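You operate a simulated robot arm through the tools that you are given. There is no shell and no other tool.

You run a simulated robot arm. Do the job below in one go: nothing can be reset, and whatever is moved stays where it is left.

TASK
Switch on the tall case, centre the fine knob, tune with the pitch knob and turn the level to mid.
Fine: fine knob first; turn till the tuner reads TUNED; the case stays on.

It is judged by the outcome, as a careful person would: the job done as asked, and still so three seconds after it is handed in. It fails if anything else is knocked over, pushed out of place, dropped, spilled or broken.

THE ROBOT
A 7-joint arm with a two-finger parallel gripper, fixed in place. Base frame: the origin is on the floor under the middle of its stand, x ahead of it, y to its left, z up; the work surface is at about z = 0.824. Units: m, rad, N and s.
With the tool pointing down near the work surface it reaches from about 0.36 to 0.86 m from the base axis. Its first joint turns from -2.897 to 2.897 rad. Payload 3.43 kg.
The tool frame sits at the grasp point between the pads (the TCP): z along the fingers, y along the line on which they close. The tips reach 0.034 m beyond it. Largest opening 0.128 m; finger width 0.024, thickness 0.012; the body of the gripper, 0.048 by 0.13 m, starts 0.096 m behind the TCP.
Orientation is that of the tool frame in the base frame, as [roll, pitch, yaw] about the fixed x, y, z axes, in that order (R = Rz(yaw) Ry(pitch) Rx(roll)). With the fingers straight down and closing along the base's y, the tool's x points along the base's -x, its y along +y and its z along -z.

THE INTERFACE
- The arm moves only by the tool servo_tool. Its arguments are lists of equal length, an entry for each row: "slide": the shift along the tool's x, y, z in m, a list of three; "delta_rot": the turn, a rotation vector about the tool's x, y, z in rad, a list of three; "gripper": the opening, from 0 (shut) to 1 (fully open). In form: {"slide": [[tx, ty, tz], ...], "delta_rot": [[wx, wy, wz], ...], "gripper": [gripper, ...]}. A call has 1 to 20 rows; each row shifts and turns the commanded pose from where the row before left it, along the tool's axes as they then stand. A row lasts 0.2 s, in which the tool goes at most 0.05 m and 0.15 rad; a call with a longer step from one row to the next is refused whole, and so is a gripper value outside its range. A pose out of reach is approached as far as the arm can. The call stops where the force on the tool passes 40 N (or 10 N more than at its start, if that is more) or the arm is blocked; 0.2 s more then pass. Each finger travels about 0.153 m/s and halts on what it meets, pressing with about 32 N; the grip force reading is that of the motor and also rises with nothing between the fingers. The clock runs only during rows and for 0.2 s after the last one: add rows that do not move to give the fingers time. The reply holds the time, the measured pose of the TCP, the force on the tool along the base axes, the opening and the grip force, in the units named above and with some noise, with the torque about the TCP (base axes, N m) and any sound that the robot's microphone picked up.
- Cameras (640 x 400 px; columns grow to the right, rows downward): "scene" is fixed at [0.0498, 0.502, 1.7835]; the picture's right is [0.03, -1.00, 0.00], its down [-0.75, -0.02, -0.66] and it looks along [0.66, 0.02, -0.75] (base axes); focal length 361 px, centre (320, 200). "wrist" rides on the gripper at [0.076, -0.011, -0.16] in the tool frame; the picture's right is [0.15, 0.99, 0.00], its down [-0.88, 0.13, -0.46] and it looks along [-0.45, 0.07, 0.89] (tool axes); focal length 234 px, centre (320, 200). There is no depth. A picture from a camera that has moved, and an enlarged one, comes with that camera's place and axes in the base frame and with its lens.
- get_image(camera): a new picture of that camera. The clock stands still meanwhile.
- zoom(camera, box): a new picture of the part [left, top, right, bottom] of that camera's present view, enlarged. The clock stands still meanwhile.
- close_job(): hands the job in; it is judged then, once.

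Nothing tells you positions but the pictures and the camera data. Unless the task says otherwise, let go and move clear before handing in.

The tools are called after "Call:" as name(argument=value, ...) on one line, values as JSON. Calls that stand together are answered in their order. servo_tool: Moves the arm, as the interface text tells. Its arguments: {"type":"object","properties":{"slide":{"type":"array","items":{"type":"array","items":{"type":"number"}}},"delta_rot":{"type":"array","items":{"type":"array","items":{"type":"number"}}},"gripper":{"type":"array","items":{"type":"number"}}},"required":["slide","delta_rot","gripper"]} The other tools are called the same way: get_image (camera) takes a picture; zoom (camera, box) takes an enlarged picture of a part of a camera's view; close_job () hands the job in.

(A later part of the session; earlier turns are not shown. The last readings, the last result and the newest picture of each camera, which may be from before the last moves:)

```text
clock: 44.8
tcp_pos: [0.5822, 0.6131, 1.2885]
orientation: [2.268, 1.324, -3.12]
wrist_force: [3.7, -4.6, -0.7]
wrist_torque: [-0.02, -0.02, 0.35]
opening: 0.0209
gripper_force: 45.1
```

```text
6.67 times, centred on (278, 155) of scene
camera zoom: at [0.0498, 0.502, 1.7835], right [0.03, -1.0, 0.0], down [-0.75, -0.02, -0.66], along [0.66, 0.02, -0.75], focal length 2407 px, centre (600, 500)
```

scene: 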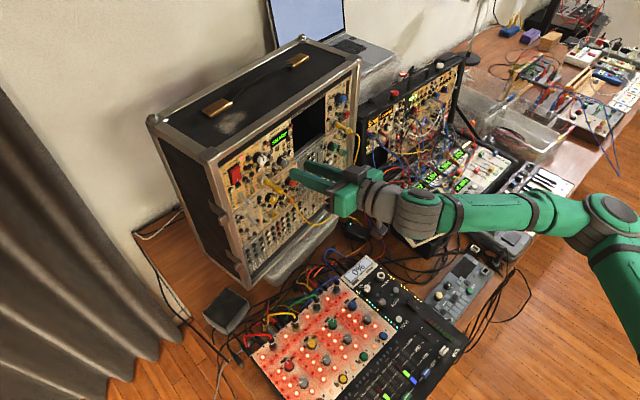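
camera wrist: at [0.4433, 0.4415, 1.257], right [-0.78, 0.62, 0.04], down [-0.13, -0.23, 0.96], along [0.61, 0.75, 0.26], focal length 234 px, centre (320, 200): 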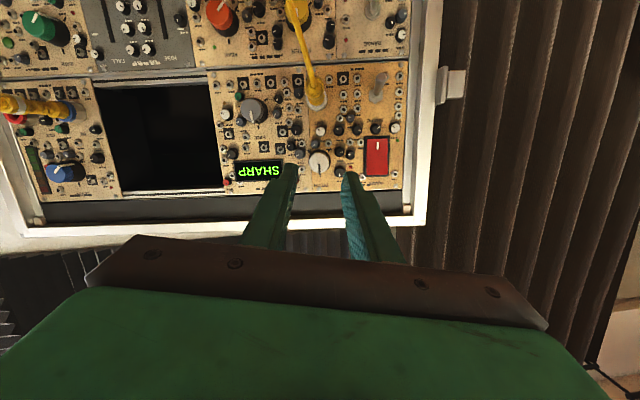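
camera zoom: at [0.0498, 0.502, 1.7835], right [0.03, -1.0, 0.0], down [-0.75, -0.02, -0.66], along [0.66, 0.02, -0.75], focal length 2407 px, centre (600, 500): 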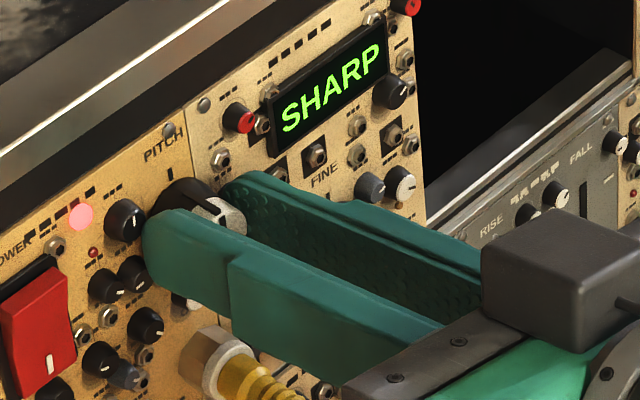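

PITCH is held. SHARP should mean turning down (counter-clockwise), so I'll turn in small steps and watch the tuner.

Call:
servo_tool(slide=[[0, 0, 0], [0, 0, 0]], delta_rot=[[0, 0, -0.08], [0, 0, 0]], gripper=[0.1, 0.1])

Call:
zoom(camera="scene", box=[230, 125, 326, 185])

Call:
servo_tool(slide=[[0, 0, 0], [0, 0, 0]], delta_rot=[[0, 0, -0.08], [0, 0, 0]], gripper=[0.1, 0.1])

Call:
zoom(camera="scene", box=[230, 125, 326, 185])

Call:
zoom(camera="wrist", box=[240, 110, 400, 210])

```text
clock: 45.4
tcp_pos: [0.582, 0.6138, 1.2889]
orientation: [2.536, 1.38, -2.846]
wrist_force: [4.9, -3.8, -1.5]
wrist_torque: [-0.09, 0.05, 0.03]
opening: 0.0209
gripper_force: 44.7
```

```text
6.67 times, centred on (278, 155) of scene
camera zoom: at [0.0498, 0.502, 1.7835], right [0.03, -1.0, 0.0], down [-0.75, -0.02, -0.66], along [0.66, 0.02, -0.75], focal length 2407 px, centre (600, 500)
```

zoom: 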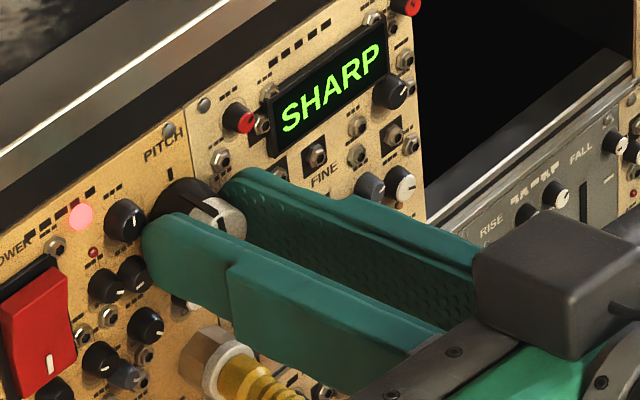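

```text
clock: 46.0
tcp_pos: [0.5818, 0.6134, 1.2882]
orientation: [2.951, 1.41, -2.424]
wrist_force: [5.2, -6.7, -1.7]
wrist_torque: [-0.2, 0.08, -0.26]
opening: 0.021
gripper_force: 45.4
```

```text
6.67 times, centred on (278, 155) of scene
camera zoom: at [0.0498, 0.502, 1.7835], right [0.03, -1.0, 0.0], down [-0.75, -0.02, -0.66], along [0.66, 0.02, -0.75], focal length 2407 px, centre (600, 500)
```

zoom: 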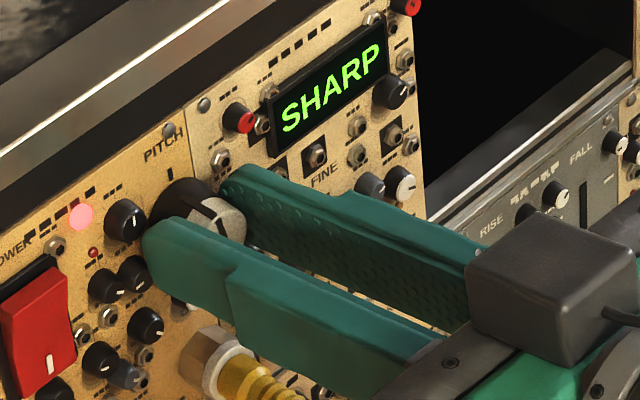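

```text
4.00 times, centred on (320, 160) of wrist
camera zoom: at [0.4839, 0.4732, 1.2393], right [-0.8, 0.59, -0.11], down [-0.27, -0.18, 0.94], along [0.54, 0.78, 0.31], focal length 937 px, centre (320, 360)
```

zoom: 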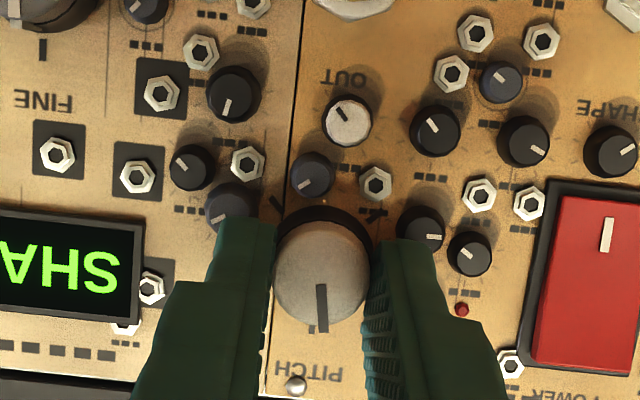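

The knob follows and the tuner still reads SHARP. I'll keep stepping down, checking the tuner after each step.

Call:
servo_tool(slide=[[0, 0, 0], [0, 0, 0]], delta_rot=[[0, 0, -0.07], [0, 0, 0]], gripper=[0.1, 0.1])

Call:
zoom(camera="scene", box=[250, 120, 314, 160])

Call:
servo_tool(slide=[[0, 0, 0], [0, 0, 0]], delta_rot=[[0, 0, -0.07], [0, 0, 0]], gripper=[0.1, 0.1])

Call:
zoom(camera="scene", box=[250, 120, 314, 160])

Call:
servo_tool(slide=[[0, 0, 0], [0, 0, 0]], delta_rot=[[0, 0, -0.07], [0, 0, 0]], gripper=[0.1, 0.1])

Call:
zoom(camera="scene", box=[250, 120, 314, 160])

```text
clock: 46.6
tcp_pos: [0.5824, 0.6123, 1.2883]
orientation: [-2.896, 1.409, -1.981]
wrist_force: [4.5, -7.6, -2.1]
wrist_torque: [-0.09, 0.0, -0.29]
opening: 0.021
gripper_force: 45.2
```

```text
10.00 times, centred on (282, 140) of scene
camera zoom: at [0.0498, 0.502, 1.7835], right [0.03, -1.0, 0.0], down [-0.75, -0.02, -0.66], along [0.66, 0.02, -0.75], focal length 3610 px, centre (700, 800)
```

zoom: 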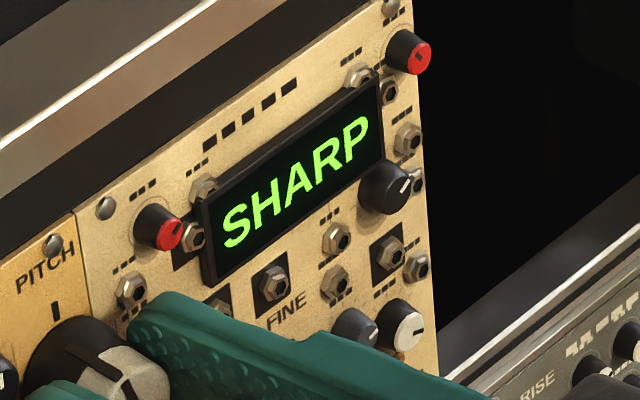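

```text
clock: 47.2
tcp_pos: [0.5806, 0.6134, 1.2877]
orientation: [-2.533, 1.378, -1.617]
wrist_force: [6.4, -6.9, -0.8]
wrist_torque: [-0.2, 0.07, -0.39]
opening: 0.0209
gripper_force: 45.4
```

```text
10.00 times, centred on (282, 140) of scene
camera zoom: at [0.0498, 0.502, 1.7835], right [0.03, -1.0, 0.0], down [-0.75, -0.02, -0.66], along [0.66, 0.02, -0.75], focal length 3610 px, centre (700, 800)
```

zoom: 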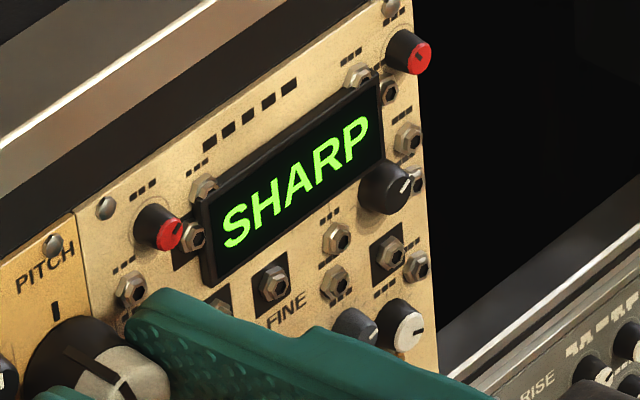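

```text
clock: 47.8
tcp_pos: [0.5818, 0.6127, 1.2887]
orientation: [-2.293, 1.332, -1.37]
wrist_force: [7.2, -7.7, -0.3]
wrist_torque: [-0.45, 0.28, -0.42]
opening: 0.0207
gripper_force: 44.9
```

```text
10.00 times, centred on (282, 140) of scene
camera zoom: at [0.0498, 0.502, 1.7835], right [0.03, -1.0, 0.0], down [-0.75, -0.02, -0.66], along [0.66, 0.02, -0.75], focal length 3610 px, centre (700, 800)
```

zoom: 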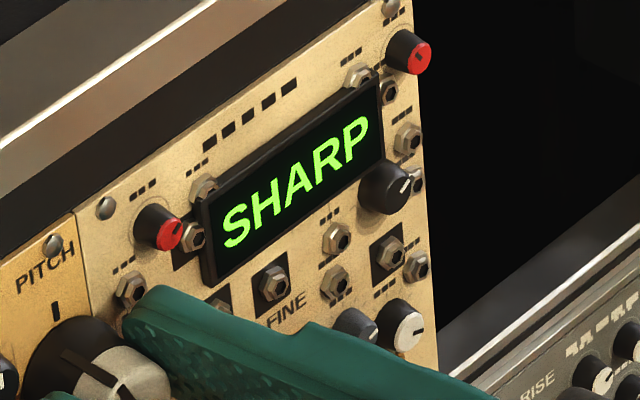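

PITCH has turned about 21° down and still reads SHARP. I'll keep stepping.

Call:
servo_tool(slide=[[0, 0, 0], [0, 0, 0]], delta_rot=[[0, 0, -0.07], [0, 0, 0]], gripper=[0.1, 0.1])

Call:
zoom(camera="scene", box=[250, 120, 314, 160])

Call:
servo_tool(slide=[[0, 0, 0], [0, 0, 0]], delta_rot=[[0, 0, -0.07], [0, 0, 0]], gripper=[0.1, 0.1])

Call:
zoom(camera="scene", box=[250, 120, 314, 160])

Call:
servo_tool(slide=[[0, 0, 0], [0, 0, 0]], delta_rot=[[0, 0, -0.07], [0, 0, 0]], gripper=[0.1, 0.1])

Call:
zoom(camera="scene", box=[250, 120, 314, 160])

Call:
zoom(camera="wrist", box=[240, 110, 400, 210])

```text
clock: 48.4
tcp_pos: [0.5827, 0.6123, 1.288]
orientation: [-2.14, 1.277, -1.207]
wrist_force: [7.7, -6.2, 2.3]
wrist_torque: [-0.29, 0.14, -0.55]
opening: 0.0209
gripper_force: 45.3
```

```text
10.00 times, centred on (282, 140) of scene
camera zoom: at [0.0498, 0.502, 1.7835], right [0.03, -1.0, 0.0], down [-0.75, -0.02, -0.66], along [0.66, 0.02, -0.75], focal length 3610 px, centre (700, 800)
```

zoom: 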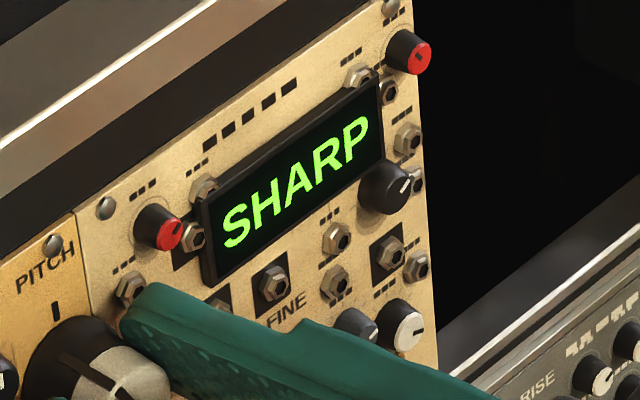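

```text
clock: 49.0
tcp_pos: [0.581, 0.6136, 1.2888]
orientation: [-2.035, 1.217, -1.102]
wrist_force: [7.1, -4.6, 3.0]
wrist_torque: [-0.38, 0.21, -0.96]
opening: 0.0207
gripper_force: 45.1
```

```text
10.00 times, centred on (282, 140) of scene
camera zoom: at [0.0498, 0.502, 1.7835], right [0.03, -1.0, 0.0], down [-0.75, -0.02, -0.66], along [0.66, 0.02, -0.75], focal length 3610 px, centre (700, 800)
```

zoom: 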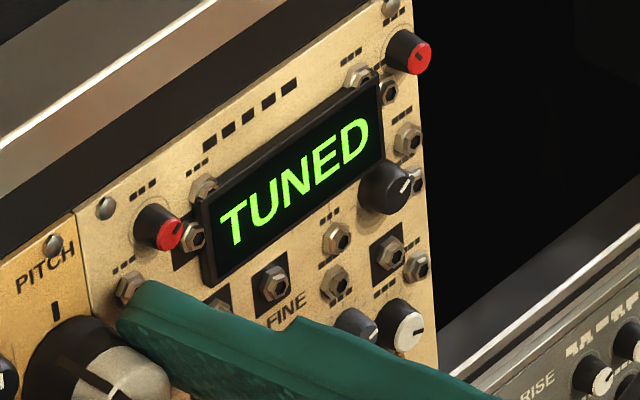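

```text
clock: 49.6
tcp_pos: [0.5809, 0.6143, 1.2891]
orientation: [-1.964, 1.152, -1.024]
wrist_force: [4.6, -6.8, 1.8]
wrist_torque: [-0.41, 0.31, -1.11]
opening: 0.0209
gripper_force: 45.0
```

```text
10.00 times, centred on (282, 140) of scene
camera zoom: at [0.0498, 0.502, 1.7835], right [0.03, -1.0, 0.0], down [-0.75, -0.02, -0.66], along [0.66, 0.02, -0.75], focal length 3610 px, centre (700, 800)
```

zoom: 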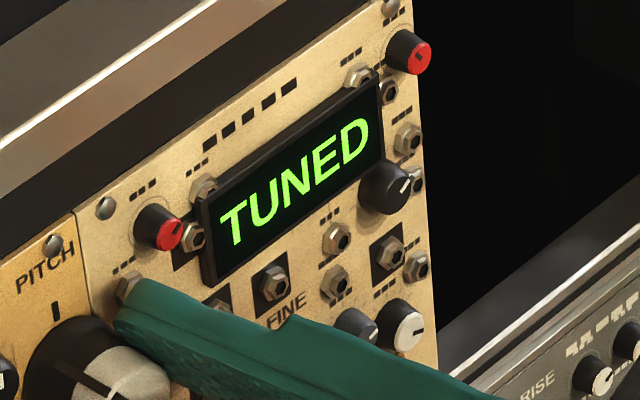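

```text
4.00 times, centred on (320, 160) of wrist
camera zoom: at [0.5083, 0.4558, 1.2494], right [-0.73, 0.46, -0.51], down [-0.56, 0.02, 0.83], along [0.39, 0.89, 0.25], focal length 937 px, centre (320, 360)
```

zoom: 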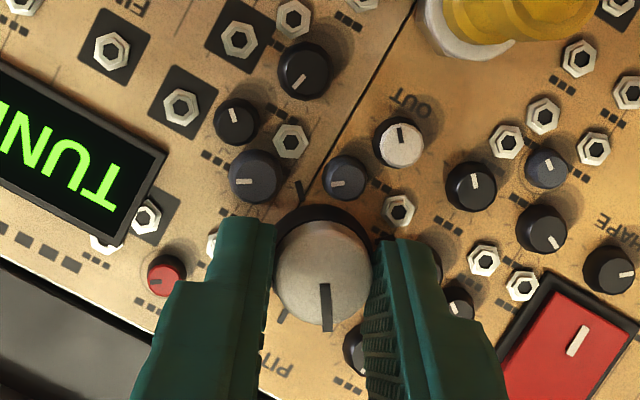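

The tuner reads TUNED, and it has held over two steps. I'll probe a little further to find the window's other edge so I can leave the knob near its middle.

Call:
servo_tool(slide=[[0, 0, 0], [0, 0, 0]], delta_rot=[[0, 0, -0.05], [0, 0, 0]], gripper=[0.1, 0.1])

Call:
zoom(camera="scene", box=[250, 120, 314, 160])

```text
clock: 50.2
tcp_pos: [0.5803, 0.6128, 1.2889]
orientation: [-1.926, 1.106, -0.98]
wrist_force: [0.4, -10.9, 0.1]
wrist_torque: [-0.11, -0.02, -0.93]
opening: 0.0212
gripper_force: 44.4
```

```text
10.00 times, centred on (282, 140) of scene
camera zoom: at [0.0498, 0.502, 1.7835], right [0.03, -1.0, 0.0], down [-0.75, -0.02, -0.66], along [0.66, 0.02, -0.75], focal length 3610 px, centre (700, 800)
```

zoom: 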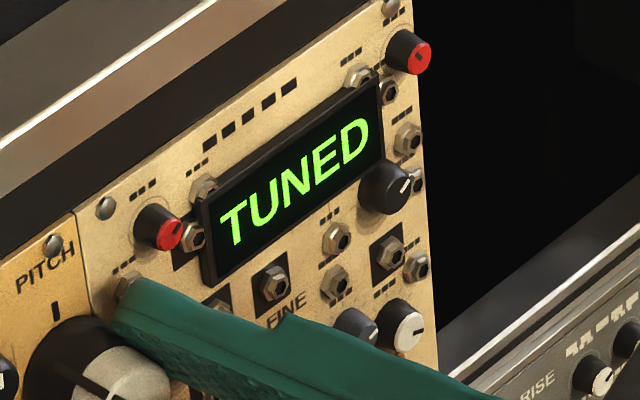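

Still TUNED, so the window is at least 0.12 rad wide. I'll step back 0.04 rad into its interior, release and retreat.

Call:
servo_tool(slide=[[0, 0, 0], [0, 0, 0]], delta_rot=[[0, 0, 0.04], [0, 0, 0]], gripper=[0.1, 0.1])

Call:
servo_tool(slide=[[0, 0, 0], [0, 0, 0]], delta_rot=[[0, 0, 0], [0, 0, 0]], gripper=[0.22, 0.26])

Call:
zoom(camera="scene", box=[250, 120, 314, 160])

Call:
zoom(camera="wrist", box=[240, 110, 400, 210])

```text
clock: 50.8
tcp_pos: [0.5803, 0.6135, 1.289]
orientation: [-1.958, 1.144, -1.016]
wrist_force: [2.7, -11.0, -5.2]
wrist_torque: [0.62, -0.51, -0.39]
opening: 0.0207
gripper_force: 45.3
```

```text
clock: 51.4
tcp_pos: [0.5814, 0.613, 1.2878]
orientation: [-1.957, 1.144, -1.012]
wrist_force: [-0.3, 0.4, 0.0]
wrist_torque: [0.0, -0.04, 0.03]
opening: 0.0334
gripper_force: 0.0
```

```text
10.00 times, centred on (282, 140) of scene
camera zoom: at [0.0498, 0.502, 1.7835], right [0.03, -1.0, 0.0], down [-0.75, -0.02, -0.66], along [0.66, 0.02, -0.75], focal length 3610 px, centre (700, 800)
```

zoom: 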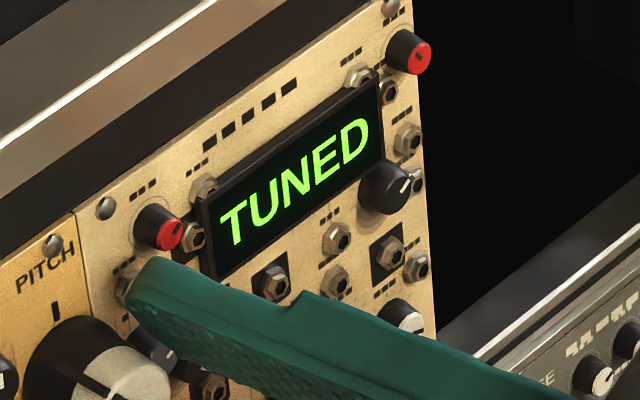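

```text
4.00 times, centred on (320, 160) of wrist
camera zoom: at [0.5082, 0.4562, 1.25], right [-0.73, 0.46, -0.51], down [-0.57, 0.02, 0.82], along [0.39, 0.89, 0.25], focal length 937 px, centre (320, 360)
```

zoom: 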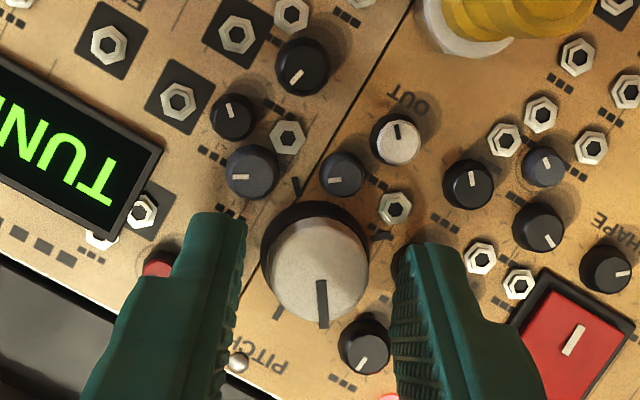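

PITCH is released and the tuner still reads TUNED. I'll retreat straight back, then travel right along the panel towards LEVEL, well above the plugs.

Call:
servo_tool(slide=[[0, 0, -0.015], [0, 0, -0.02], [0, 0, -0.025], [0, 0, 0]], delta_rot=[[0, 0, 0], [0, 0, 0], [0, 0, 0], [0, 0, 0]], gripper=[0.28, 0.28, 0.28, 0.28])

Call:
zoom(camera="scene", box=[230, 125, 326, 185])

Call:
servo_tool(slide=[[0.0181, -0.043, 0], [0.0181, -0.043, 0], [0.0181, -0.043, 0], [0, 0, 0]], delta_rot=[[0, 0, 0], [0, 0, 0], [0, 0, 0], [0, 0, 0]], gripper=[0.28, 0.28, 0.28, 0.28])

Call:
get_image(camera="scene")

Call:
get_image(camera="wrist")

```text
clock: 52.4
tcp_pos: [0.5456, 0.5643, 1.2995]
orientation: [-1.959, 1.143, -1.015]
wrist_force: [0.8, -0.5, 0.0]
wrist_torque: [0.0, 0.02, 0.01]
opening: 0.0359
gripper_force: 0.1
```

```text
6.67 times, centred on (278, 155) of scene
camera zoom: at [0.0498, 0.502, 1.7835], right [0.03, -1.0, 0.0], down [-0.75, -0.02, -0.66], along [0.66, 0.02, -0.75], focal length 2407 px, centre (600, 500)
```

zoom: 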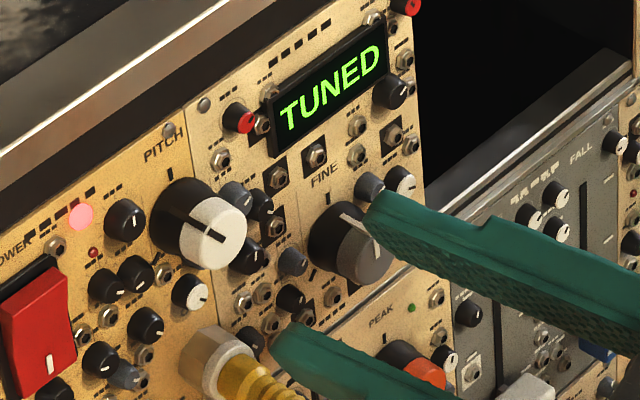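

```text
clock: 53.4
tcp_pos: [0.6574, 0.4808, 1.2988]
orientation: [-1.957, 1.143, -1.015]
wrist_force: [-0.5, 0.3, 0.2]
wrist_torque: [0.02, 0.02, 0.0]
opening: 0.0357
gripper_force: 0.0
```

```text
taken
```

scene: 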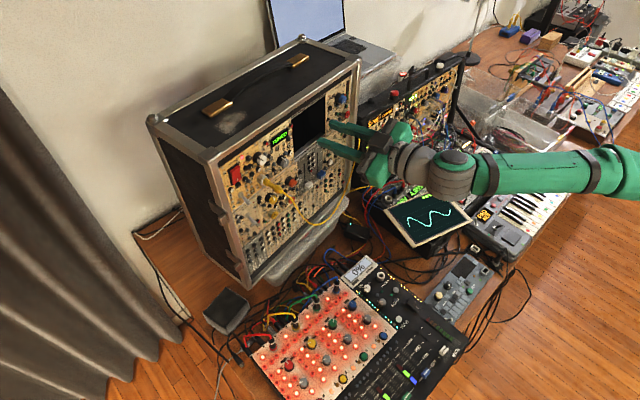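

```text
taken
camera wrist: at [0.5844, 0.323, 1.26], right [-0.72, 0.46, -0.51], down [-0.57, 0.02, 0.82], along [0.39, 0.89, 0.25], focal length 234 px, centre (320, 200)
```

wrist: 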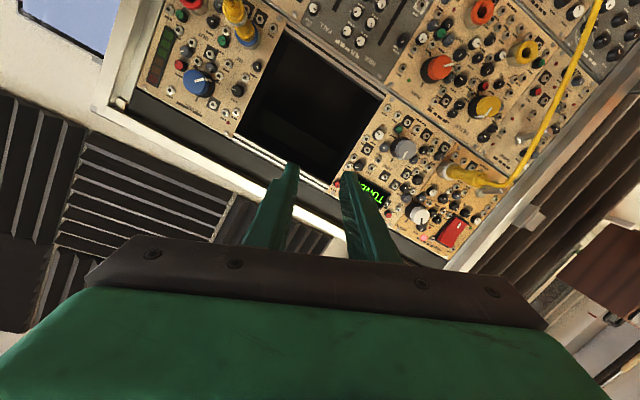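

Still TUNED, and the path is clear. I'll continue right to LEVEL and look at it.

Call:
servo_tool(slide=[[0.0181, -0.043, 0], [0.0181, -0.043, 0], [0.0175, -0.0415, 0], [0, 0, 0]], delta_rot=[[0, 0, 0], [0, 0, 0], [0, 0, 0], [0, 0, 0]], gripper=[0.28, 0.28, 0.28, 0.28])

Call:
get_image(camera="wrist")

Call:
zoom(camera="wrist", box=[240, 90, 400, 190])

Call:
zoom(camera="scene", box=[310, 70, 390, 120])

```text
clock: 54.4
tcp_pos: [0.7673, 0.3953, 1.299]
orientation: [-1.958, 1.144, -1.013]
wrist_force: [0.5, 0.2, -0.1]
wrist_torque: [-0.01, -0.01, 0.03]
opening: 0.0359
gripper_force: 0.0
```

```text
taken
camera wrist: at [0.6938, 0.2386, 1.2597], right [-0.72, 0.46, -0.51], down [-0.57, 0.02, 0.82], along [0.39, 0.89, 0.25], focal length 234 px, centre (320, 200)
```

wrist: 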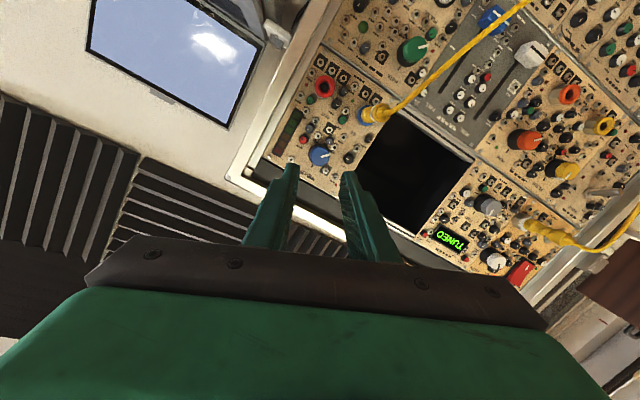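

```text
4.00 times, centred on (320, 140) of wrist
camera zoom: at [0.6938, 0.2386, 1.2597], right [-0.72, 0.46, -0.51], down [-0.57, 0.02, 0.82], along [0.39, 0.89, 0.25], focal length 937 px, centre (320, 440)
```

zoom: 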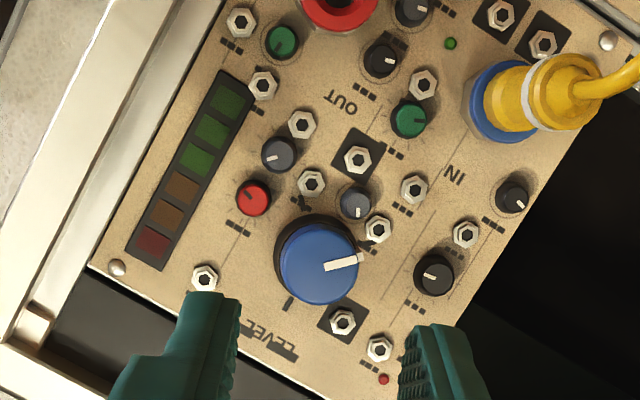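

```text
8.00 times, centred on (350, 95) of scene
camera zoom: at [0.0498, 0.502, 1.7835], right [0.03, -1.0, 0.0], down [-0.75, -0.02, -0.66], along [0.66, 0.02, -0.75], focal length 2888 px, centre (80, 1040)
```

zoom: 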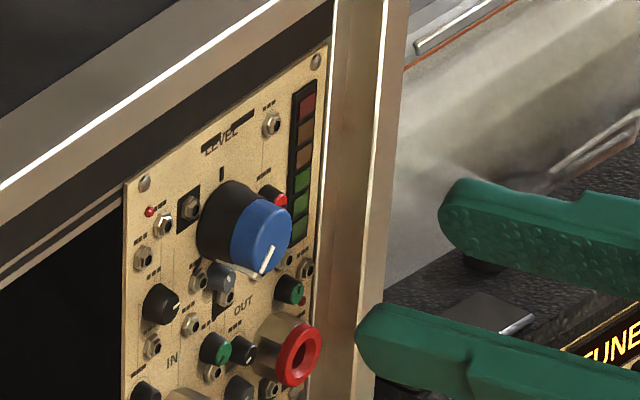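

LEVEL is at about (0.820, 0.466, 1.283); its pointer is near 7:30–8 o'clock, so reaching the 12 o'clock mid tick takes about 125–135° clockwise. I'll roll the gripper back to about -90° to have turning room, and try levelling the tool here.

Call:
servo_tool(slide=[[0, 0, 0], [0, 0, 0], [0, 0, 0], [0, 0, 0], [0, 0, 0], [0, 0, 0], [0, 0, 0], [0, 0, 0], [0, 0, 0]], delta_rot=[[0, 0, -0.146], [0, 0, -0.146], [0, 0, -0.146], [0, 0, -0.146], [0, 0, -0.146], [0, 0, -0.146], [0, 0, -0.146], [0, 0, -0.146], [0, 0, 0]], gripper=[0.28, 0.28, 0.28, 0.28, 0.28, 0.28, 0.28, 0.28, 0.28])

Call:
servo_tool(slide=[[0, 0, 0], [0, 0, 0], [0, 0, 0]], delta_rot=[[0.05, 0, 0], [0.05, 0, 0], [0, 0, 0]], gripper=[0.28, 0.28, 0.28])

Call:
zoom(camera="wrist", box=[240, 90, 400, 190])

Call:
get_image(camera="scene")

```text
clock: 56.4
tcp_pos: [0.766, 0.3956, 1.2981]
orientation: [-1.729, 0.0, -0.659]
wrist_force: [0.6, -0.1, -0.3]
wrist_torque: [-0.01, -0.02, 0.0]
opening: 0.0359
gripper_force: 0.0
```

```text
clock: 57.2
tcp_pos: [0.7645, 0.3964, 1.2975]
orientation: [-1.725, 0.002, -0.66]
wrist_force: [0.6, -0.4, 0.4]
wrist_torque: [0.03, 0.03, -0.01]
opening: 0.0356
gripper_force: 0.0
out of reach, approached as far as the arm can: row 2
```

```text
4.00 times, centred on (320, 140) of wrist
camera zoom: at [0.7284, 0.2261, 1.3346], right [0.02, -0.21, -0.98], down [-0.98, 0.17, -0.05], along [0.18, 0.96, -0.2], focal length 937 px, centre (320, 440)
```

zoom: 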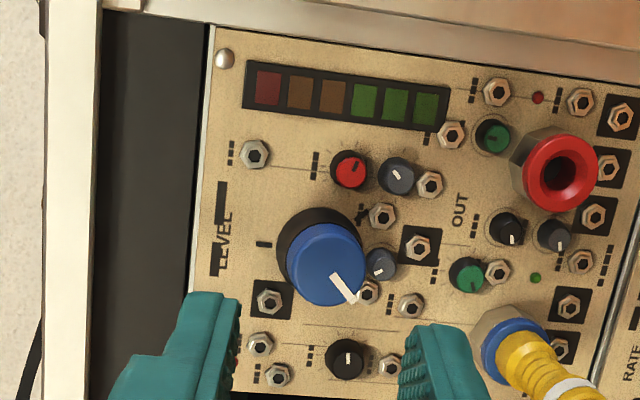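

```text
taken
```

scene: 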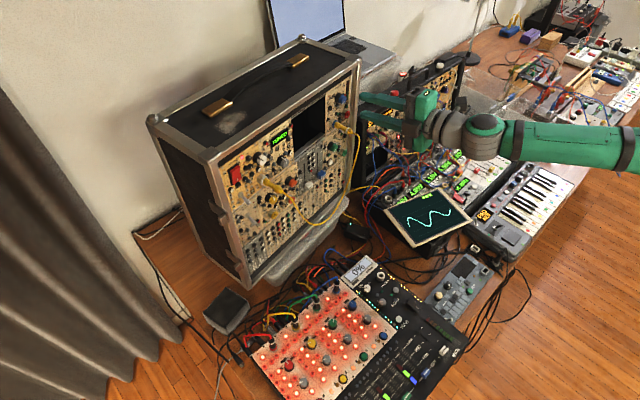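

Levelling further isn't possible, but the 9° tilt is fine; the pointer measures about 133° counter-clockwise of the mid tick. The knob is centred between the fingers, so I'll advance most of the way and check.

Call:
servo_tool(slide=[[0.0009, 0, 0.016], [0.0009, 0, 0.016], [0, 0, 0.014], [0, 0, 0]], delta_rot=[[0, 0, 0], [0, 0, 0], [0, 0, 0], [0, 0, 0]], gripper=[0.28, 0.28, 0.28, 0.28])

Call:
zoom(camera="wrist", box=[240, 110, 400, 210])

Call:
zoom(camera="scene", box=[310, 70, 390, 120])

```text
clock: 58.2
tcp_pos: [0.7946, 0.4279, 1.2907]
orientation: [-1.729, 0.003, -0.661]
wrist_force: [-0.1, 0.0, -0.8]
wrist_torque: [-0.02, 0.01, -0.03]
opening: 0.0359
gripper_force: 0.0
```

```text
4.00 times, centred on (320, 160) of wrist
camera zoom: at [0.758, 0.259, 1.3277], right [0.02, -0.21, -0.98], down [-0.98, 0.17, -0.05], along [0.18, 0.96, -0.2], focal length 937 px, centre (320, 360)
```

zoom: 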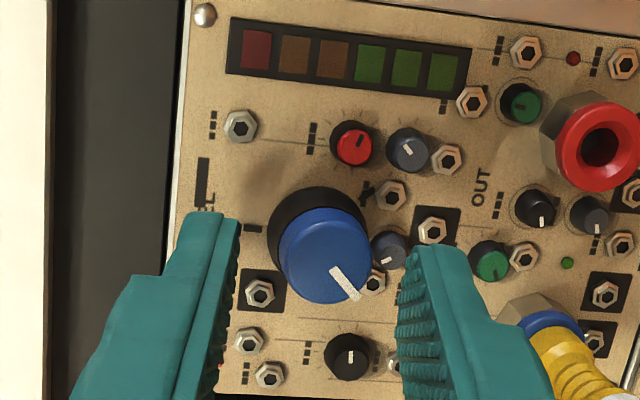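

```text
8.00 times, centred on (350, 95) of scene
camera zoom: at [0.0498, 0.502, 1.7835], right [0.03, -1.0, 0.0], down [-0.75, -0.02, -0.66], along [0.66, 0.02, -0.75], focal length 2888 px, centre (80, 1040)
```

zoom: 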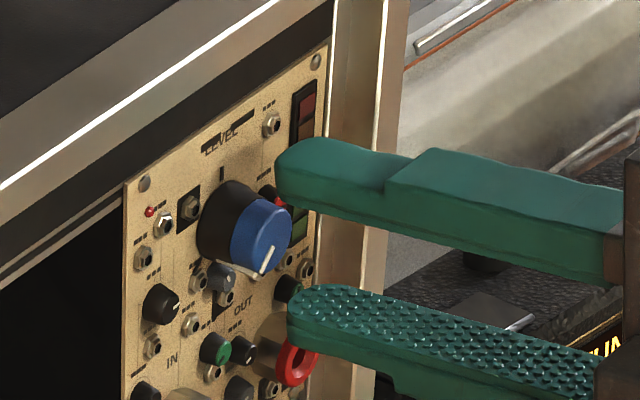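

LEVEL sits about 2.5 mm left of the finger centre. I'll correct that, advance the last 18 mm and close on it.

Call:
servo_tool(slide=[[-0.0025, 0, 0.008], [0, 0, 0.006], [0, 0, 0.004], [0, 0, 0]], delta_rot=[[0, 0, 0], [0, 0, 0], [0, 0, 0], [0, 0, 0]], gripper=[0.28, 0.28, 0.28, 0.28])

Call:
servo_tool(slide=[[0, 0, 0], [0, 0, 0], [0, 0, 0]], delta_rot=[[0, 0, 0], [0, 0, 0], [0, 0, 0]], gripper=[0.2, 0.1, 0.1])

Call:
zoom(camera="wrist", box=[240, 110, 400, 210])

Call:
zoom(camera="scene", box=[310, 70, 390, 120])

```text
clock: 59.2
tcp_pos: [0.8042, 0.4459, 1.2884]
orientation: [-1.727, 0.003, -0.661]
wrist_force: [-0.5, 0.6, -0.1]
wrist_torque: [0.0, 0.02, -0.01]
opening: 0.0359
gripper_force: 0.1
```

```text
clock: 60.0
tcp_pos: [0.8041, 0.4458, 1.2874]
orientation: [-1.728, 0.006, -0.661]
wrist_force: [-2.4, -2.2, -5.7]
wrist_torque: [0.39, -0.26, -1.32]
opening: 0.0226
gripper_force: 45.6
```

```text
4.00 times, centred on (320, 160) of wrist
camera zoom: at [0.7665, 0.2762, 1.3239], right [0.02, -0.21, -0.98], down [-0.98, 0.17, -0.05], along [0.18, 0.96, -0.2], focal length 937 px, centre (320, 360)
```

zoom: 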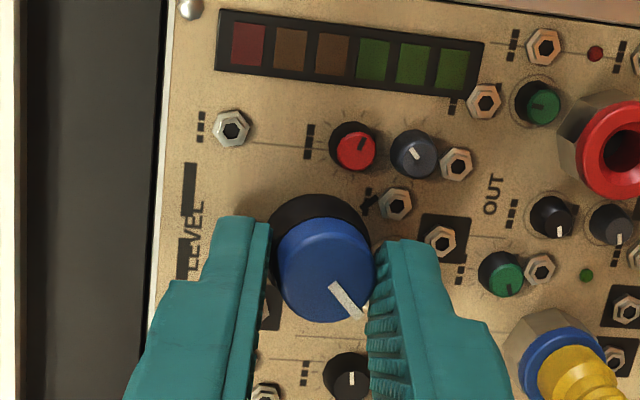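

```text
8.00 times, centred on (350, 95) of scene
camera zoom: at [0.0498, 0.502, 1.7835], right [0.03, -1.0, 0.0], down [-0.75, -0.02, -0.66], along [0.66, 0.02, -0.75], focal length 2888 px, centre (80, 1040)
```

zoom: 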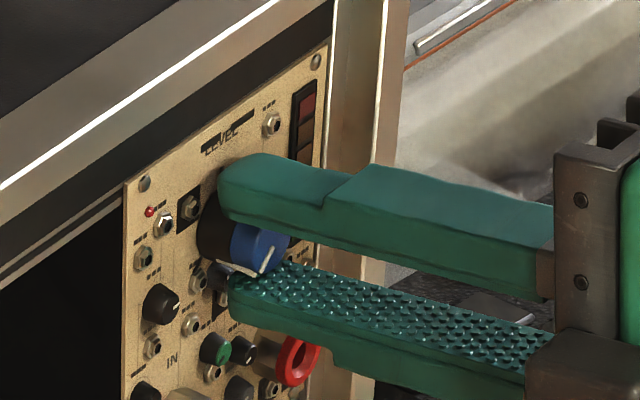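

LEVEL is held (opening 23 mm). I'll turn it clockwise in stages.

Call:
servo_tool(slide=[[0, 0, 0], [0, 0, 0], [0, 0, 0], [0, 0, 0], [0, 0, 0], [0, 0, 0]], delta_rot=[[0, 0, 0.1], [0, 0, 0.1], [0, 0, 0.1], [0, 0, 0.1], [0, 0, 0.1], [0, 0, 0]], gripper=[0.1, 0.1, 0.1, 0.1, 0.1, 0.1])

Call:
zoom(camera="wrist", box=[240, 110, 400, 210])

Call:
zoom(camera="scene", box=[310, 70, 390, 120])

```text
clock: 61.4
tcp_pos: [0.8021, 0.4466, 1.2893]
orientation: [-1.749, 0.496, -0.745]
wrist_force: [-0.7, -2.8, -3.4]
wrist_torque: [0.59, -0.46, 0.42]
opening: 0.0219
gripper_force: 45.1
```

```text
4.00 times, centred on (320, 160) of wrist
camera zoom: at [0.7597, 0.2738, 1.2879], right [-0.37, 0.1, -0.93], down [-0.9, 0.19, 0.38], along [0.22, 0.98, 0.02], focal length 937 px, centre (320, 360)
```

zoom: 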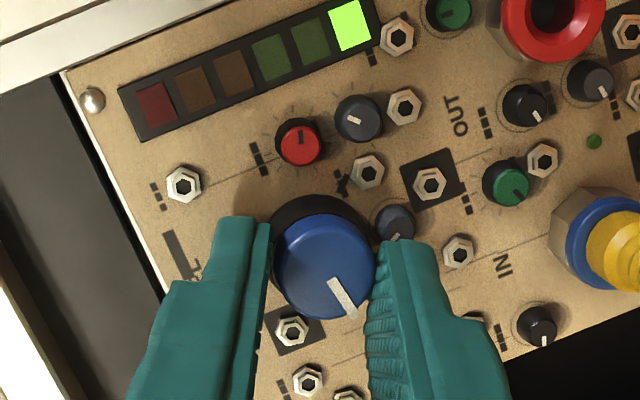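

```text
8.00 times, centred on (350, 95) of scene
camera zoom: at [0.0498, 0.502, 1.7835], right [0.03, -1.0, 0.0], down [-0.75, -0.02, -0.66], along [0.66, 0.02, -0.75], focal length 2888 px, centre (80, 1040)
```

zoom: 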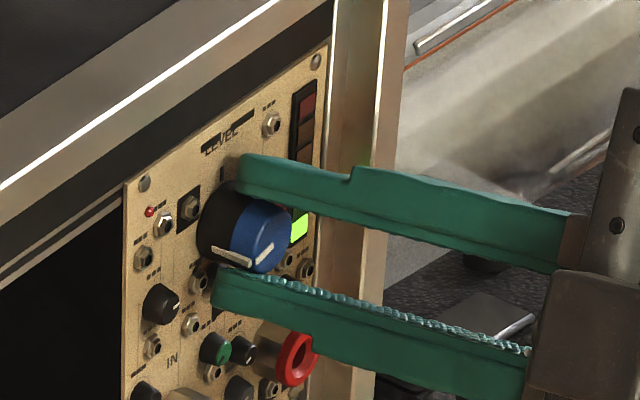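

The knob turns and the first meter segment has lit. I'll continue clockwise.

Call:
servo_tool(slide=[[0, 0, 0], [0, 0, 0], [0, 0, 0], [0, 0, 0], [0, 0, 0], [0, 0, 0], [0, 0, 0], [0, 0, 0]], delta_rot=[[0, 0, 0.1], [0, 0, 0.1], [0, 0, 0.1], [0, 0, 0.1], [0, 0, 0.1], [0, 0, 0.1], [0, 0, 0.1], [0, 0, 0]], gripper=[0.1, 0.1, 0.1, 0.1, 0.1, 0.1, 0.1, 0.1])

Call:
zoom(camera="wrist", box=[240, 110, 400, 210])

Call:
zoom(camera="scene", box=[310, 70, 390, 120])

```text
clock: 63.2
tcp_pos: [0.8046, 0.4447, 1.2894]
orientation: [-1.982, 1.173, -1.043]
wrist_force: [18.8, -1.3, 24.3]
wrist_torque: [0.89, -0.84, -0.79]
opening: 0.0207
gripper_force: 44.9
```

```text
4.00 times, centred on (320, 160) of wrist
camera zoom: at [0.7299, 0.2888, 1.2494], right [-0.73, 0.48, -0.49], down [-0.55, 0.01, 0.84], along [0.4, 0.88, 0.26], focal length 937 px, centre (320, 360)
```

zoom: 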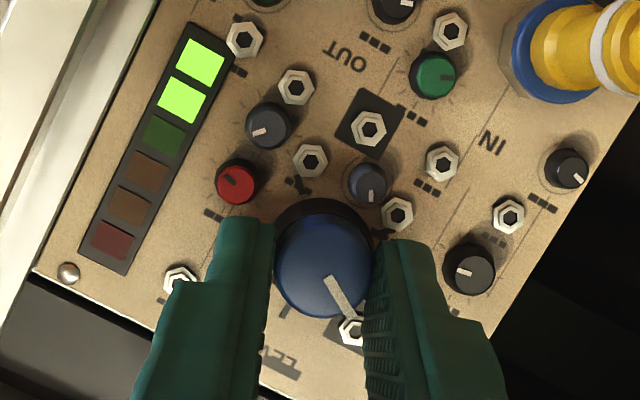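

```text
8.00 times, centred on (350, 95) of scene
camera zoom: at [0.0498, 0.502, 1.7835], right [0.03, -1.0, 0.0], down [-0.75, -0.02, -0.66], along [0.66, 0.02, -0.75], focal length 2888 px, centre (80, 1040)
```

zoom: 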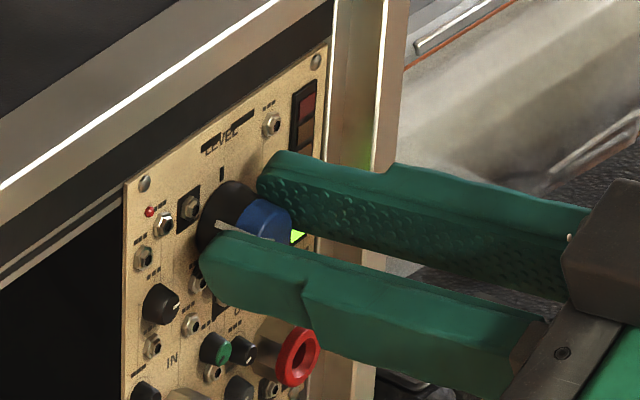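

Two meter segments are lit, but side load is building up (about 30 N), so the grip is slightly off the knob's axis. I'll release to relieve it, check the centring and re-grip.

Call:
servo_tool(slide=[[0, 0, 0], [0, 0, 0], [0, 0, 0]], delta_rot=[[0, 0, 0], [0, 0, 0], [0, 0, 0]], gripper=[0.22, 0.28, 0.28])

Call:
zoom(camera="wrist", box=[240, 110, 400, 210])

Call:
zoom(camera="scene", box=[310, 70, 390, 120])

```text
clock: 64.0
tcp_pos: [0.8026, 0.4471, 1.2863]
orientation: [-1.987, 1.173, -1.044]
wrist_force: [0.2, -0.1, 0.2]
wrist_torque: [0.01, 0.0, 0.02]
opening: 0.0358
gripper_force: 0.1
```

```text
4.00 times, centred on (320, 160) of wrist
camera zoom: at [0.7283, 0.2906, 1.2476], right [-0.74, 0.47, -0.49], down [-0.55, 0.01, 0.84], along [0.4, 0.88, 0.25], focal length 937 px, centre (320, 360)
```

zoom: 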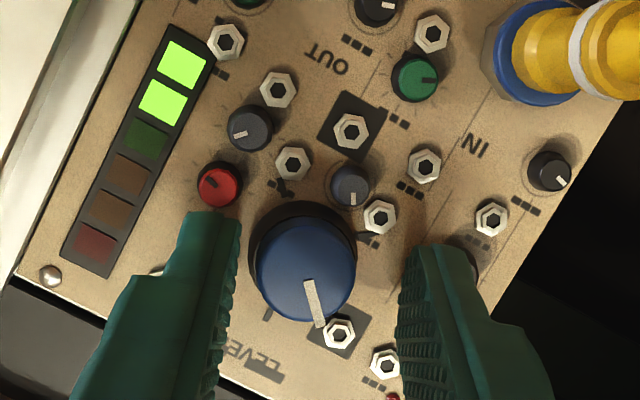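

```text
8.00 times, centred on (350, 95) of scene
camera zoom: at [0.0498, 0.502, 1.7835], right [0.03, -1.0, 0.0], down [-0.75, -0.02, -0.66], along [0.66, 0.02, -0.75], focal length 2888 px, centre (80, 1040)
```

zoom: 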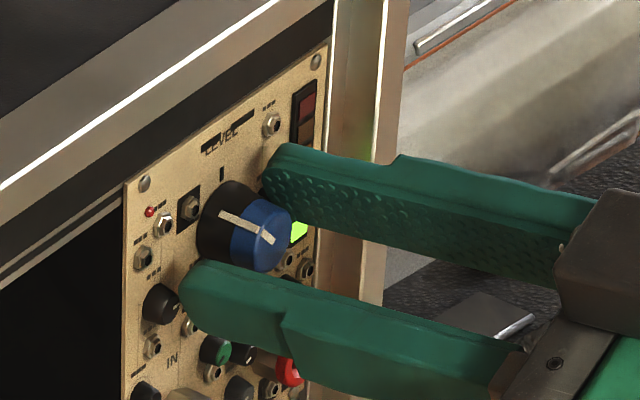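

After release the pointer is about 43° short of the mid tick, and the knob sits about 3 mm off the tool axis. I'll re-centre and close again.

Call:
servo_tool(slide=[[0.0022, -0.0026, 0], [0, 0, 0], [0, 0, 0], [0, 0, 0], [0, 0, 0]], delta_rot=[[0, 0, 0], [0, 0, 0], [0, 0, 0], [0, 0, 0], [0, 0, 0]], gripper=[0.28, 0.28, 0.2, 0.1, 0.1])

Call:
zoom(camera="wrist", box=[240, 110, 400, 210])

```text
clock: 65.2
tcp_pos: [0.8066, 0.4442, 1.2861]
orientation: [-1.987, 1.174, -1.045]
wrist_force: [0.7, 0.6, 0.7]
wrist_torque: [0.13, -0.11, -0.49]
opening: 0.0211
gripper_force: 45.2
```

```text
4.00 times, centred on (320, 160) of wrist
camera zoom: at [0.7314, 0.288, 1.2468], right [-0.74, 0.47, -0.49], down [-0.55, 0.01, 0.84], along [0.4, 0.88, 0.25], focal length 937 px, centre (320, 360)
```

zoom: 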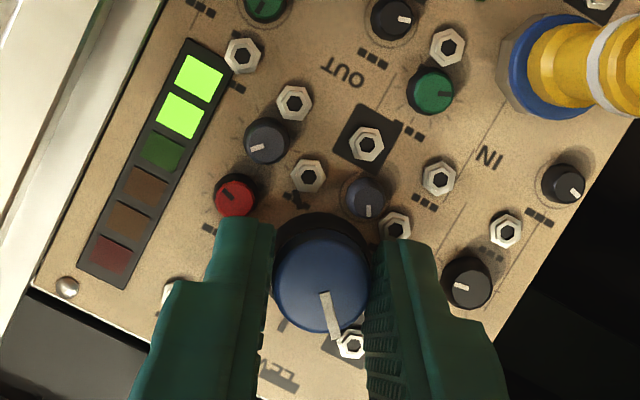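

The re-grip is clean, with almost no side load. I'll turn about 34° more and then measure.

Call:
servo_tool(slide=[[0, 0, 0], [0, 0, 0], [0, 0, 0], [0, 0, 0], [0, 0, 0], [0, 0, 0], [0, 0, 0]], delta_rot=[[0, 0, 0.1], [0, 0, 0.1], [0, 0, 0.1], [0, 0, 0.1], [0, 0, 0.1], [0, 0, 0.1], [0, 0, 0]], gripper=[0.1, 0.1, 0.1, 0.1, 0.1, 0.1, 0.1])

Call:
zoom(camera="wrist", box=[240, 110, 400, 210])

Call:
zoom(camera="scene", box=[310, 70, 390, 120])

```text
clock: 66.8
tcp_pos: [0.8057, 0.4442, 1.2862]
orientation: [2.171, 1.29, 3.065]
wrist_force: [-0.4, -0.1, -0.9]
wrist_torque: [-0.09, 0.12, 0.49]
opening: 0.0212
gripper_force: 44.8
```

```text
4.00 times, centred on (320, 160) of wrist
camera zoom: at [0.6952, 0.3139, 1.2374], right [-0.78, 0.62, 0.09], down [-0.13, -0.29, 0.95], along [0.61, 0.73, 0.31], focal length 937 px, centre (320, 360)
```

zoom: 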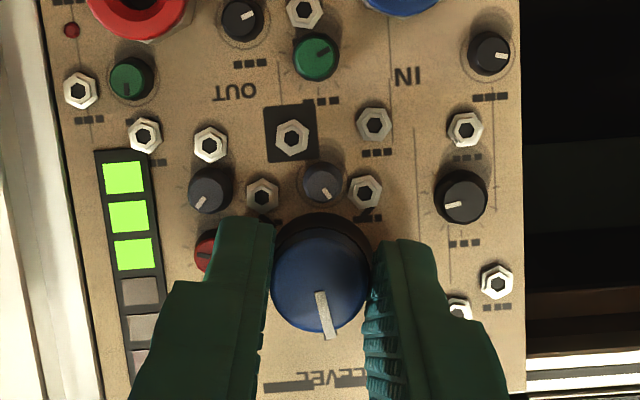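

```text
8.00 times, centred on (350, 95) of scene
camera zoom: at [0.0498, 0.502, 1.7835], right [0.03, -1.0, 0.0], down [-0.75, -0.02, -0.66], along [0.66, 0.02, -0.75], focal length 2888 px, centre (80, 1040)
```

zoom: 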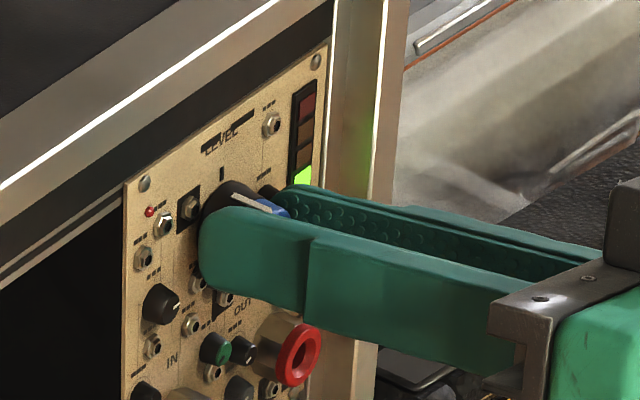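

Three of six meter segments are lit and there's no side load. I'll zoom in to measure what is left to the mid tick.

Call:
zoom(camera="wrist", box=[296, 160, 344, 190])

Call:
zoom(camera="wrist", box=[296, 175, 344, 205])

Call:
zoom(camera="scene", box=[326, 84, 358, 104])

```text
13.33 times, centred on (320, 175) of wrist
camera zoom: at [0.6952, 0.3139, 1.2374], right [-0.78, 0.62, 0.09], down [-0.13, -0.29, 0.95], along [0.61, 0.73, 0.31], focal length 3122 px, centre (320, 533)
```

zoom: 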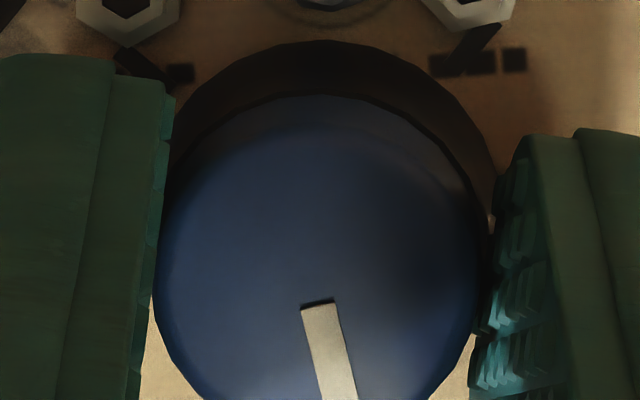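

```text
13.33 times, centred on (320, 190) of wrist
camera zoom: at [0.6952, 0.3139, 1.2374], right [-0.78, 0.62, 0.09], down [-0.13, -0.29, 0.95], along [0.61, 0.73, 0.31], focal length 3122 px, centre (320, 333)
```

zoom: 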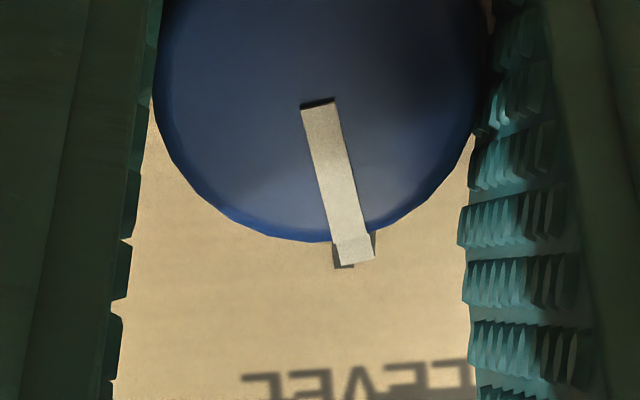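

```text
16.00 times, centred on (342, 94) of scene
camera zoom: at [0.0498, 0.502, 1.7835], right [0.03, -1.0, 0.0], down [-0.75, -0.02, -0.66], along [0.66, 0.02, -0.75], focal length 5776 px, centre (-32, 1896)
```

zoom: 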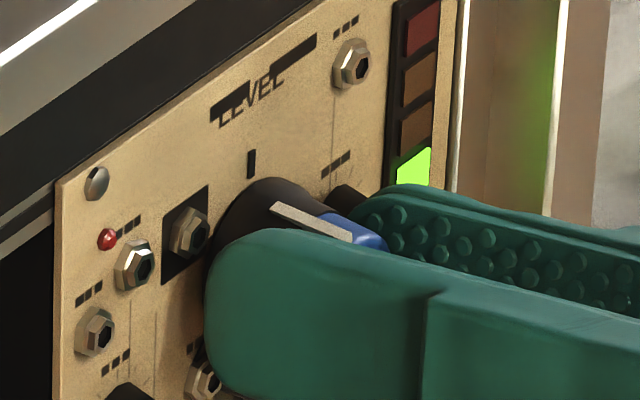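

The pointer is about 8.5° short of 12 o'clock. I'll turn the last 0.148 rad and check.

Call:
servo_tool(slide=[[0, 0, 0], [0, 0, 0], [0, 0, 0]], delta_rot=[[0, 0, 0.08], [0, 0, 0.068], [0, 0, 0]], gripper=[0.1, 0.1, 0.1])

Call:
zoom(camera="wrist", box=[296, 175, 344, 205])

Call:
zoom(camera="wrist", box=[240, 110, 400, 210])

Call:
zoom(camera="scene", box=[326, 84, 358, 104])

```text
clock: 67.6
tcp_pos: [0.8039, 0.445, 1.2872]
orientation: [1.972, 1.16, 2.854]
wrist_force: [-2.1, -1.4, -0.9]
wrist_torque: [0.02, 0.05, 0.6]
opening: 0.0215
gripper_force: 45.0
```

```text
13.33 times, centred on (320, 190) of wrist
camera zoom: at [0.6865, 0.321, 1.2392], right [-0.75, 0.62, 0.23], down [-0.03, -0.38, 0.93], along [0.66, 0.68, 0.3], focal length 3122 px, centre (320, 333)
```

zoom: 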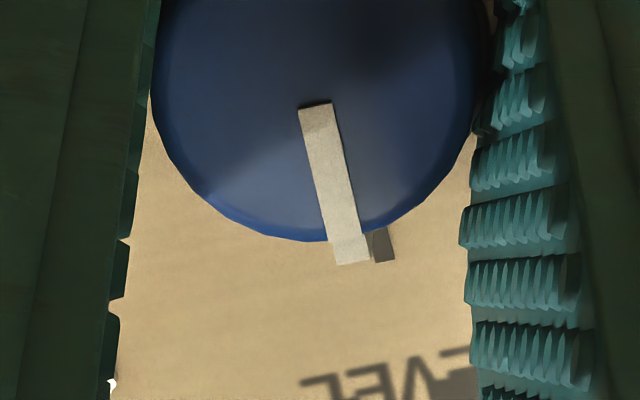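

```text
4.00 times, centred on (320, 160) of wrist
camera zoom: at [0.6865, 0.321, 1.2392], right [-0.75, 0.62, 0.23], down [-0.03, -0.38, 0.93], along [0.66, 0.68, 0.3], focal length 937 px, centre (320, 360)
```

zoom: 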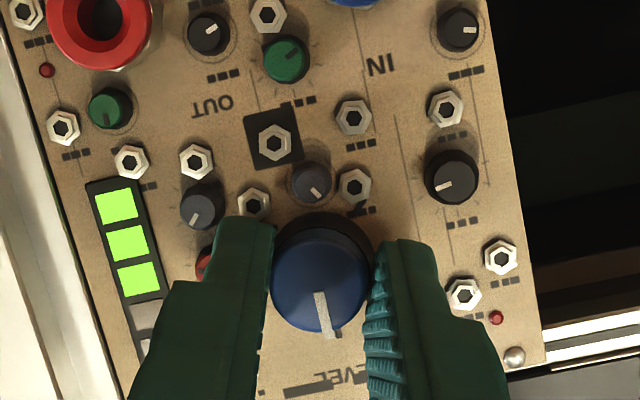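

```text
16.00 times, centred on (342, 94) of scene
camera zoom: at [0.0498, 0.502, 1.7835], right [0.03, -1.0, 0.0], down [-0.75, -0.02, -0.66], along [0.66, 0.02, -0.75], focal length 5776 px, centre (-32, 1896)
```

zoom: 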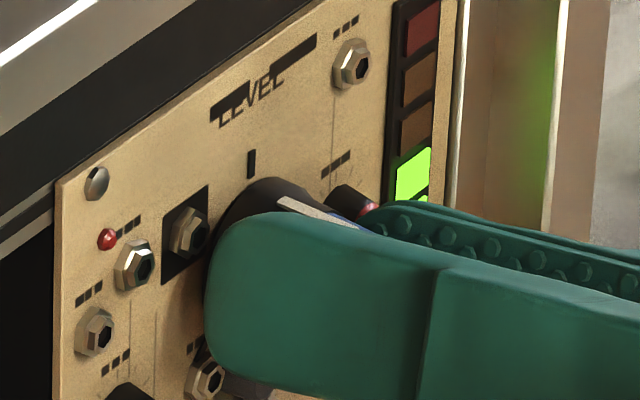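

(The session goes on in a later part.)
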